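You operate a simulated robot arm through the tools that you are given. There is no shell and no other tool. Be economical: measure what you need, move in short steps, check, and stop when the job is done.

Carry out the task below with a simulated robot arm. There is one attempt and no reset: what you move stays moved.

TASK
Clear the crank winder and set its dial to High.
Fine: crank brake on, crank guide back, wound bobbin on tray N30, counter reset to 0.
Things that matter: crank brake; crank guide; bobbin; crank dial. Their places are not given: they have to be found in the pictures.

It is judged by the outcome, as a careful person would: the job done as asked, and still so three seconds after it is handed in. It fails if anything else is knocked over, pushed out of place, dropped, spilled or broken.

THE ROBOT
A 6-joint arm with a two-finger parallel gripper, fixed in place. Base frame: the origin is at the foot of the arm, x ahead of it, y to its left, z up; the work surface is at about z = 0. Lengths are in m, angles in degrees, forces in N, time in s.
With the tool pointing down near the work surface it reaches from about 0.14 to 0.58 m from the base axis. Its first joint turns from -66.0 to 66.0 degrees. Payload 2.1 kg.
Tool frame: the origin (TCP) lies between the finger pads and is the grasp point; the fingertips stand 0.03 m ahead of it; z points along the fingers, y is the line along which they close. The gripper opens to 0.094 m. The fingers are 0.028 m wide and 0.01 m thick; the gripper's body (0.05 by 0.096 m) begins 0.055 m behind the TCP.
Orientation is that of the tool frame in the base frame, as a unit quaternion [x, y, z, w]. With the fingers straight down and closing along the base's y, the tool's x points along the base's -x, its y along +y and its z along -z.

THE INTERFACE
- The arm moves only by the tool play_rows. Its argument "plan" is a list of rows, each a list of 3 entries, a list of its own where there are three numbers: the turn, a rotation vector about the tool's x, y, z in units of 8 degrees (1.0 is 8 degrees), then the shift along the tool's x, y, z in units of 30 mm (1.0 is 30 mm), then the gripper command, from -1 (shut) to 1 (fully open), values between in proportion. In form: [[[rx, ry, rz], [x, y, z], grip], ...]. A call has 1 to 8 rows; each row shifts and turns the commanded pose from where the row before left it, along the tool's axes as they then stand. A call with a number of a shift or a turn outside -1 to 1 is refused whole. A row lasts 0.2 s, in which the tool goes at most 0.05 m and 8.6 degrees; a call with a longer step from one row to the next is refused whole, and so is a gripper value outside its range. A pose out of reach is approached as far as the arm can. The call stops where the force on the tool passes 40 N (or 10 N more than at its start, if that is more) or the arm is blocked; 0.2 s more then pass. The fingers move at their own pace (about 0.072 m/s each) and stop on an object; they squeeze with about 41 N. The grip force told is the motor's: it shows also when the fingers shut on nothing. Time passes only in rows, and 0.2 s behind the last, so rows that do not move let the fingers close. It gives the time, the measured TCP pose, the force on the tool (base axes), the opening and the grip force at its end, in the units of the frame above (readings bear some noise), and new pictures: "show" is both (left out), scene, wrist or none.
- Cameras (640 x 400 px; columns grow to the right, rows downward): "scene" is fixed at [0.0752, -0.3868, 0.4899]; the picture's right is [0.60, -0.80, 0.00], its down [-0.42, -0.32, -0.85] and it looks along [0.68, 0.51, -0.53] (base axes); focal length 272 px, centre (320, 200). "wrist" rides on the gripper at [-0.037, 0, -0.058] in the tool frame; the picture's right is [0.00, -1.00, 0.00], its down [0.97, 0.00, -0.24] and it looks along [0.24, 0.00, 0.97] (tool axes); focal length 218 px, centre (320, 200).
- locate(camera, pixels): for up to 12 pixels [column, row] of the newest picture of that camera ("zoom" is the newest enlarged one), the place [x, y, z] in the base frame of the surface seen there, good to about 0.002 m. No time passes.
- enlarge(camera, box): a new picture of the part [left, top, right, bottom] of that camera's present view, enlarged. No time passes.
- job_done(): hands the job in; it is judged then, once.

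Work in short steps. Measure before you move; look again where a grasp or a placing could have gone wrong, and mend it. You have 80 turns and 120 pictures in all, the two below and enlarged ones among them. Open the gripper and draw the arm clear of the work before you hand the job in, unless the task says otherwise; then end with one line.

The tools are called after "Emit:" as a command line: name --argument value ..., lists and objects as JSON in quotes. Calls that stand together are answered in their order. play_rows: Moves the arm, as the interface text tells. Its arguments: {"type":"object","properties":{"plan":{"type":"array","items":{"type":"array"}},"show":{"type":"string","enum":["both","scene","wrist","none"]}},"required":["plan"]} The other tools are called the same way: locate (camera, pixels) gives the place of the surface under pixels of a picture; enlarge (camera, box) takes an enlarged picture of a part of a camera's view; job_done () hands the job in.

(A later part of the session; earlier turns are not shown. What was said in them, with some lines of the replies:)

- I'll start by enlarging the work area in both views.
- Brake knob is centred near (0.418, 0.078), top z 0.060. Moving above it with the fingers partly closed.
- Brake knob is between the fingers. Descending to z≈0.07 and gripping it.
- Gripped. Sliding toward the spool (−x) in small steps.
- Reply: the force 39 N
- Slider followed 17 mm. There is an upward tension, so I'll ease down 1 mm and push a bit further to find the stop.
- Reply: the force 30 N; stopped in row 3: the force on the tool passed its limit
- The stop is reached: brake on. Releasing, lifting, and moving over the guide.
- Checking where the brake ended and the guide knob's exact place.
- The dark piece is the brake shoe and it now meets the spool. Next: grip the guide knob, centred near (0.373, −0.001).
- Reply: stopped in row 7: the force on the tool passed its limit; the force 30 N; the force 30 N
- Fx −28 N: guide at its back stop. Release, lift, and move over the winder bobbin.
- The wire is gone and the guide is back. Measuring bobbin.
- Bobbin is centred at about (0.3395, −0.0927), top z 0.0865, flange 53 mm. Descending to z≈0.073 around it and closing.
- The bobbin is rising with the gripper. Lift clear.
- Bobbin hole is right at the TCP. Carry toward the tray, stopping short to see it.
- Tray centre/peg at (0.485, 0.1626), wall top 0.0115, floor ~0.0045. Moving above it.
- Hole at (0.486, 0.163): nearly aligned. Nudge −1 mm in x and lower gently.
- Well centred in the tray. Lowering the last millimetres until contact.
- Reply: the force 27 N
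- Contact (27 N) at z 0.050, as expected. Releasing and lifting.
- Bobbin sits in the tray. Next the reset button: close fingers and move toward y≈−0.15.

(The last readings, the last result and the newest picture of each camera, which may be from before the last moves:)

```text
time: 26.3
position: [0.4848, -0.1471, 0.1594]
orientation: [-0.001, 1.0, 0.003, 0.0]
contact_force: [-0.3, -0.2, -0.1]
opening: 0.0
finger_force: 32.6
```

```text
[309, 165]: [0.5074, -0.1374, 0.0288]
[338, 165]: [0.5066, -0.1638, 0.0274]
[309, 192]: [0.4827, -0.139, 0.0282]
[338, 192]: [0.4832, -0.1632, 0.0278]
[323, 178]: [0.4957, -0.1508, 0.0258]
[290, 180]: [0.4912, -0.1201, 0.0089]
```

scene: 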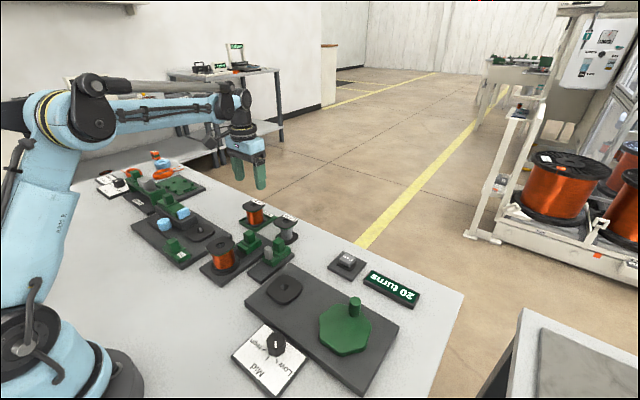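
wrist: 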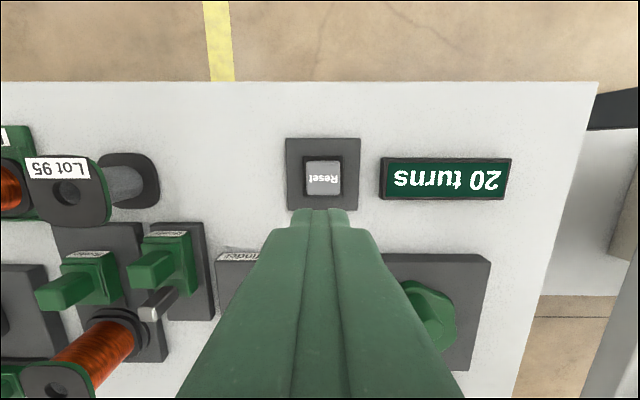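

Emit:
play_rows --plan '[[[0, 0, 0], [-0.34, -0.12, 0], -1], [[0, 0, 0], [0, 0, 1], -1], [[0, 0, 0], [0, 0, 1], -1], [[0, 0, 0], [0, 0, 1], -1], [[0, 0, 0], [0, 0, 0.2], -1], [[0, 0, 0], [0, 0, 0.1], -1], [[0, 0, 0], [0, 0, 0.1], -1], [[0, 0, 0], [0, 0, 0.1], -1]]'

```text
time: 28.1
position: [0.4963, -0.1514, 0.0546]
orientation: [0.001, 1.0, 0.003, 0.001]
contact_force: [1.6, -0.9, 2.5]
opening: 0.0
finger_force: 33.0
```

scene: 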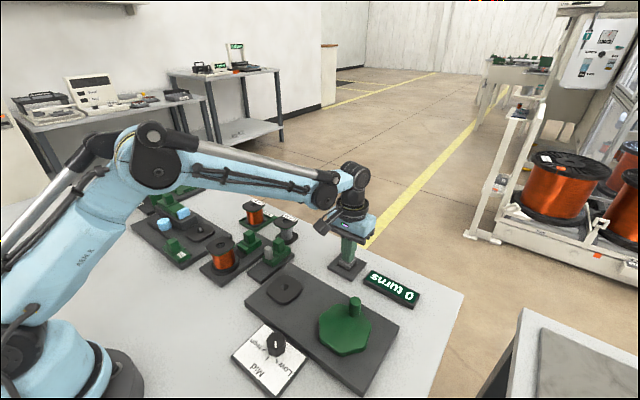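
wrist: 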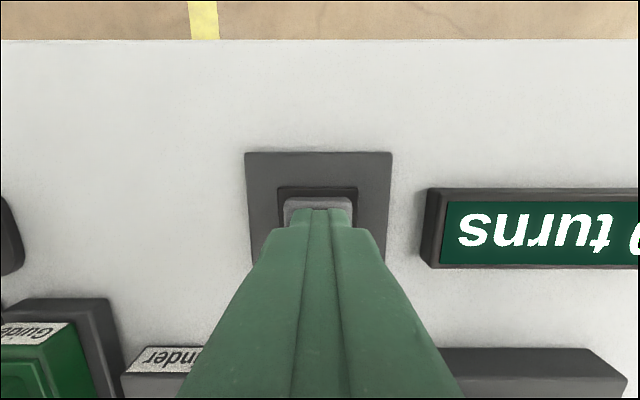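

Counter reads "0 turns". Lifting and moving over the dial near (0.254, −0.157).

Emit:
play_rows --plan '[[[0, 0, 0], [0, 0, -1], -1], [[0, 0, 0], [0, 0, -1], -1], [[0, 0, 0], [0, 0, -1], -0.5], [[0, 0, 0], [1, 0, 0], 0], [[0, 0, 0], [1, 0, 0], 0], [[0, 0, 0], [1, 0, 0], 0], [[0, 0, 0], [1, 0, 0], 0], [[0, 0, 0], [1, 0, 0], 0]]' --show "none"

Emit:
play_rows --plan '[[[0, 0, 0], [1, 0, 0], 0], [[0, 0, 0], [1, 0, 0], 0], [[0, 0, 0], [0.8, -0.1, 0], 0], [[0, 0, 0], [0, 0, 0], 0]]'

```text
time: 29.9
position: [0.3463, -0.1521, 0.1441]
orientation: [-0.002, 1.0, 0.002, 0.0]
contact_force: [0.1, -0.2, -0.1]
opening: 0.0472
finger_force: 0.0
```

```text
time: 30.9
position: [0.2644, -0.1525, 0.1433]
orientation: [-0.001, 1.0, 0.002, 0.0]
contact_force: [-0.6, -0.3, 1.2]
opening: 0.0471
finger_force: 0.1
```

scene: 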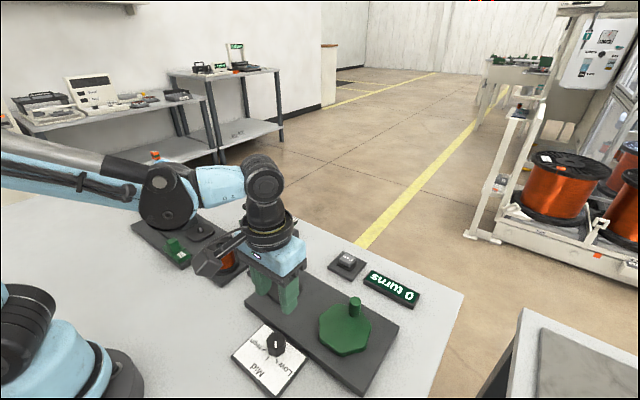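
wrist: 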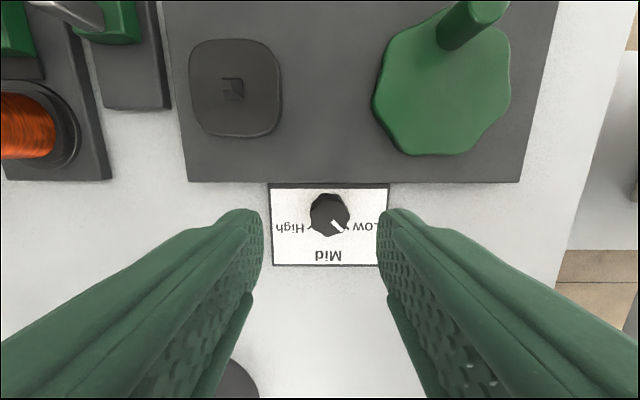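

Emit:
enlarge --camera "wrist" --box '[265, 170, 395, 270]'

Emit:
locate --camera "wrist" --pixels '[[312, 216], [348, 216], [330, 198], [330, 216], [331, 234], [310, 229], [321, 237], [300, 185], [331, 181], [343, 228]]'

```text
4.00 times, centred on (330, 220) of wrist
```

zoom: 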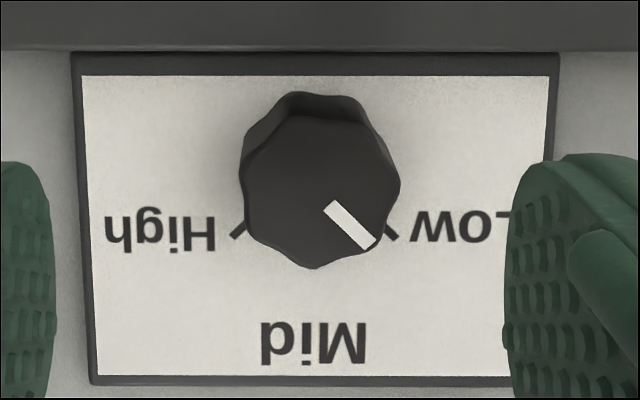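

```text
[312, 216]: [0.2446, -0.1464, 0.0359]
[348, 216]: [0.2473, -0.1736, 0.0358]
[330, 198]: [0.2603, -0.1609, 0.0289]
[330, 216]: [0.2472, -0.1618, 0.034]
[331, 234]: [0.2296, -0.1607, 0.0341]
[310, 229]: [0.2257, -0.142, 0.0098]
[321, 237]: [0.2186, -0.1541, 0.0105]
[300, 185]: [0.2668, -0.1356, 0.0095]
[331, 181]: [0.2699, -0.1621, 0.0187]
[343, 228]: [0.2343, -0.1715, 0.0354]
```

Knob centre ≈ (0.2455, −0.1607), top z 0.035, pointer at Low. Centre over it and pre-rotate −45° (counter-clockwise).

Emit:
play_rows --plan '[[[0, 0, 0], [0.63, -0.27, 0], 0], [[0, 0, -0.94], [0, 0, 0], 0], [[0, 0, -0.94], [0, 0, 0], 0], [[0, 0, -0.94], [0, 0, 0], 0], [[0, 0, -0.94], [0, 0, 0], 0], [[0, 0, -0.94], [0, 0, 0], 0], [[0, 0, -0.94], [0, 0, 0], 0], [[0, 0, 0], [0, 0, 0], 0]]'

```text
time: 32.7
position: [0.2429, -0.1638, 0.1438]
orientation: [-0.385, 0.923, 0.002, 0.001]
contact_force: [0.1, -0.1, 0.5]
opening: 0.047
finger_force: 0.0
```

scene: 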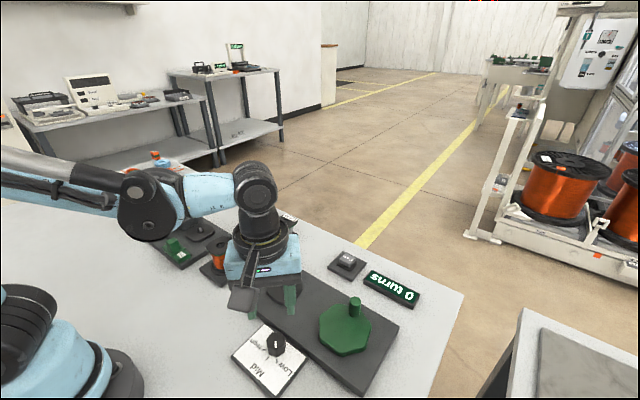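
wrist: 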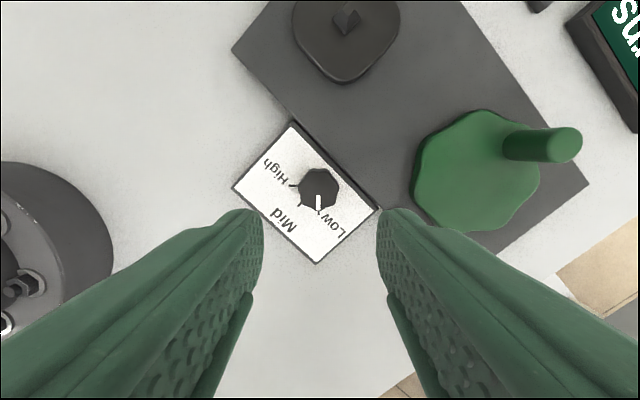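

Emit:
locate --camera "wrist" --pixels '[[303, 188], [338, 188], [320, 174], [320, 206], [320, 190], [345, 220]]'

Emit:
enlarge --camera "wrist" --box '[255, 140, 385, 240]'

```text
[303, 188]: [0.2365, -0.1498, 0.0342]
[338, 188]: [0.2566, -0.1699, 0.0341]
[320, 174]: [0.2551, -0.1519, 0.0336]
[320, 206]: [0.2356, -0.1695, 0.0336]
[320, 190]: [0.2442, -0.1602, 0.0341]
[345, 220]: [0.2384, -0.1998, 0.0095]
```

```text
4.00 times, centred on (320, 190) of wrist
```

zoom: 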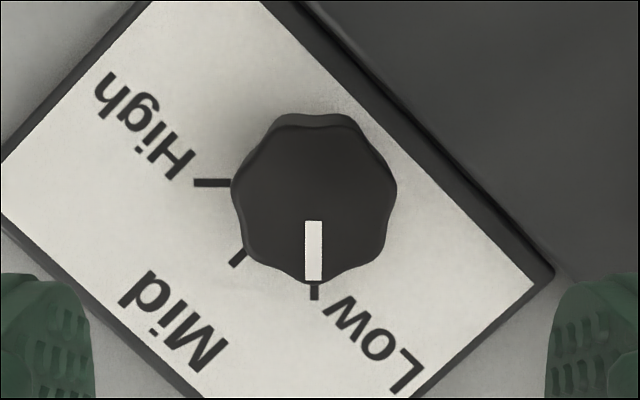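

Nudge 4 mm, descend to z≈0.053, grip the knob.

Emit:
play_rows --plan '[[[0, 0, 0], [-0.127, 0, 0.5], 0], [[0, 0, 0], [0, 0, 1], 0], [[0, 0, 0], [0, 0, 1], 0], [[0, 0, 0], [0, 0, 0.52], 0], [[0, 0, 0], [0, 0, 0], -1], [[0, 0, 0], [0, 0, 0], -1], [[0, 0, 0], [0, 0, 0], -1]]'

```text
time: 34.3
position: [0.245, -0.1592, 0.0538]
orientation: [-0.385, 0.923, 0.002, 0.001]
contact_force: [0.5, 0.2, -9.3]
opening: 0.0316
finger_force: 44.8
```

scene: 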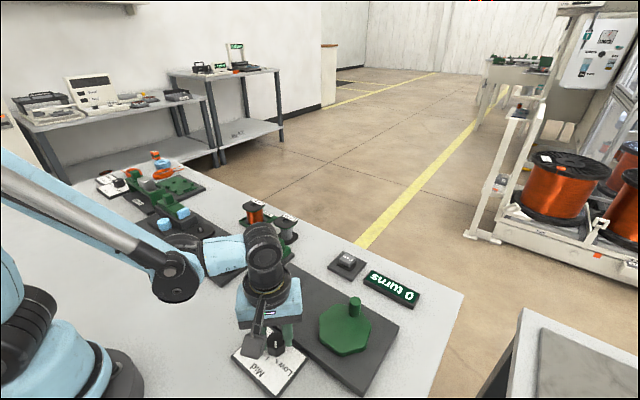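
wrist: 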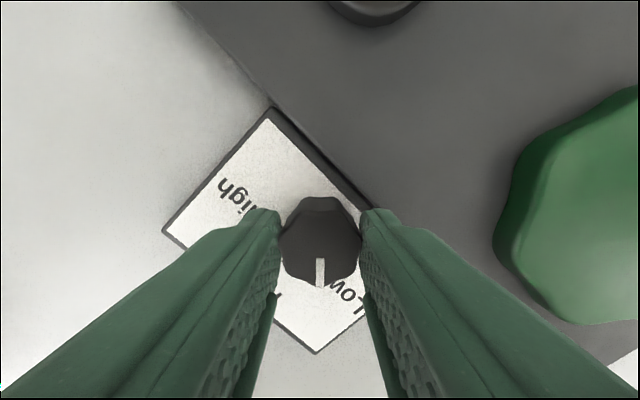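

Knob gripped. Turning clockwise in 8° steps.

Emit:
play_rows --plan '[[[0, 0, 0.8], [0, 0, 0], -1], [[0, 0, 1], [0, 0, 0], -1], [[0, 0, 1], [0, 0, 0], -1], [[0, 0, 1], [0, 0, 0], -1], [[0, 0, 1], [0, 0, 0], -1], [[0, 0, 0], [0, 0, 0], -1]]' --show "wrist"

```text
time: 35.7
position: [0.2446, -0.1586, 0.0533]
orientation: [-0.058, 0.998, 0.004, 0.0]
contact_force: [-4.2, 6.0, -39.6]
opening: 0.0315
finger_force: 45.2
```

wrist: 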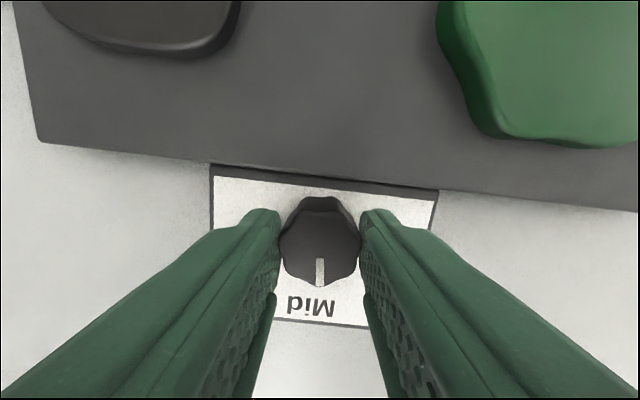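

Knob follows. Ease down 1 mm to relieve the vertical pull and continue; 51° remain.

Emit:
play_rows --plan '[[[0, 0, 0], [0, 0, 0.03], -1], [[0, 0, 0.9], [0, 0, 0], -1], [[0, 0, 1], [0, 0, 0], -1], [[0, 0, 1], [0, 0, 0], -1], [[0, 0, 0], [0, 0, 0], -1]]' --show "none"

```text
time: 36.9
position: [0.2445, -0.1606, 0.0539]
orientation: [0.143, 0.99, 0.001, 0.0]
contact_force: [-6.9, 1.3, 38.9]
opening: 0.0316
finger_force: 45.0
```

Emit:
play_rows --plan '[[[0, 0, 0.4], [0, 0, -0.015], -1], [[0, 0, 1], [0, 0, 0], -1], [[0, 0, 1], [0, 0, 0], -1], [[0, 0, 1], [0, 0, 0], -1], [[0, 0, 0.18], [0, 0, 0], -1], [[0, 0, 0], [0, 0, 0], -1]]' --show "wrist"

```text
time: 38.3
position: [0.2442, -0.1605, 0.0544]
orientation: [0.383, 0.924, 0.0, -0.001]
contact_force: [-8.9, -20.4, -13.3]
opening: 0.0315
finger_force: 45.0
```

wrist: 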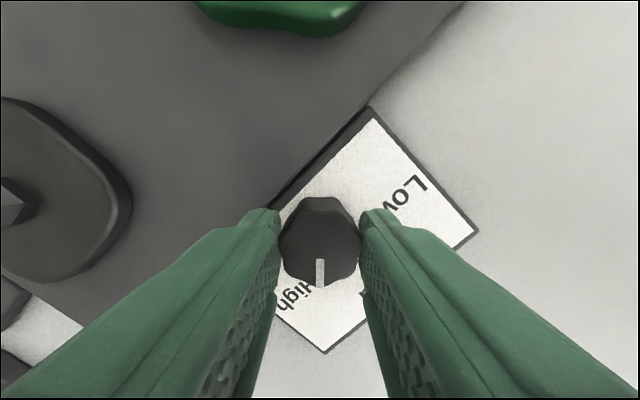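

Yaw is +45°, so the pointer should be at High. Release, lift, and look.

Emit:
play_rows --plan '[[[0, 0, 0], [0, 0, 0], -0.1], [[0, 0, 0], [0, 0, 0], 0], [[0, 0, 0], [0, 0, -0.5], 0], [[0, 0, 0], [0, 0, -1], 0], [[0, 0, 0], [0, 0, -1], 0], [[0, 0, 0], [0, 0, -1], 0], [[0, 0, 0], [0, 0, 0], 0]]'

Emit:
enlarge --camera "wrist" --box '[255, 140, 385, 240]'

```text
time: 39.9
position: [0.2477, -0.1621, 0.1583]
orientation: [0.383, 0.924, 0.003, -0.001]
contact_force: [0.0, -0.4, 0.5]
opening: 0.0469
finger_force: 0.1
```

scene: 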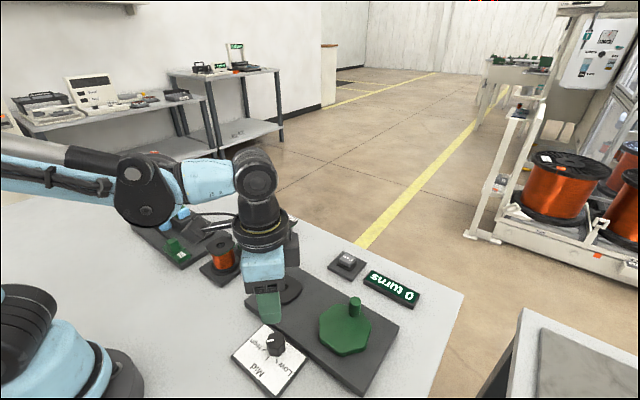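
wrist: 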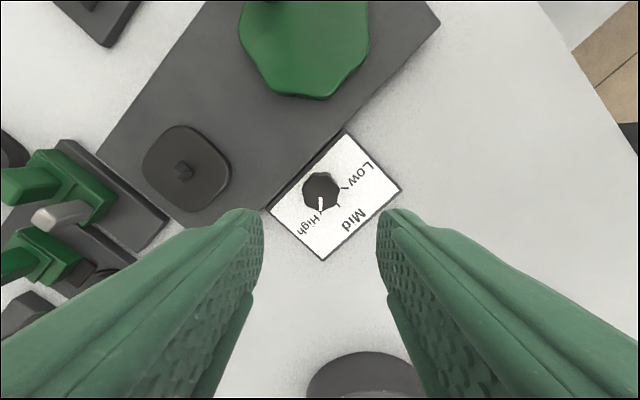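

```text
4.00 times, centred on (320, 190) of wrist
```

zoom: 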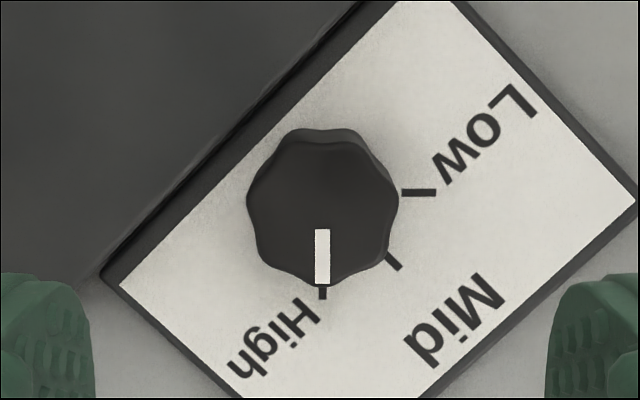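

Pointer is exactly on High. Raising the arm clear, then a final look at the whole station.

Emit:
play_rows --plan '[[[0, 0, -0.9], [0, 0, -1], 0.5], [[0, 0, -0.9], [0, 0, -1], 0.5], [[0, 0, -0.9], [0, 0, -1], 0.5], [[0, 0, -0.9], [0, 0, -1], 0.5], [[0, 0, -0.9], [-1, 0, -0.5], 0.5], [[0, 0, -0.9], [-1, 0, 0], 0.5], [[0, 0, 0], [0, 0, 0], 0.5]]'

Emit:
enlarge --camera "scene" --box '[190, 190, 430, 390]'

Emit:
enlarge --camera "wrist" --box '[120, 0, 520, 250]'

```text
time: 41.5
position: [0.3046, -0.1733, 0.2933]
orientation: [0.015, 1.0, 0.002, 0.0]
contact_force: [0.0, -0.8, 0.8]
opening: 0.0702
finger_force: 0.1
```

scene: 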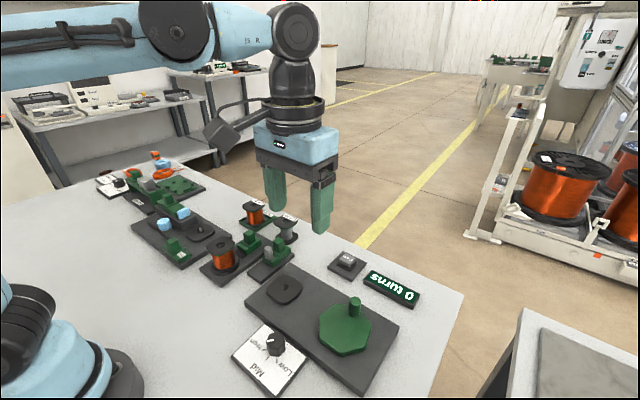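
wrist: 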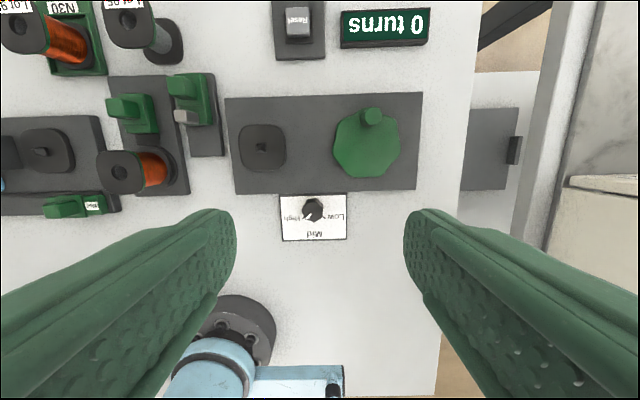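

```text
2.00 times, centred on (310, 290) of scene
```

zoom: 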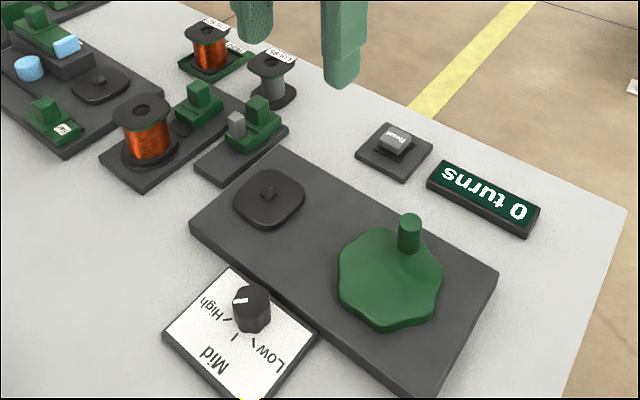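

```text
1.60 times, centred on (320, 125) of wrist
```

zoom: 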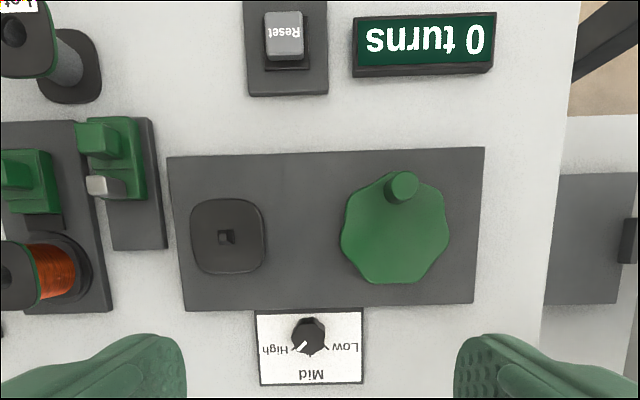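

Everything is in place: brake on, guide back, bobbin on N30, counter at 0, dial at High, and the arm is clear.

Emit:
job_done

```text
The job is handed in.
```

The crank winder is cleared: the brake is on, the guide is back, bobbin Lot 92 is on tray N30, the counter reads 0 turns, and the dial is on High.
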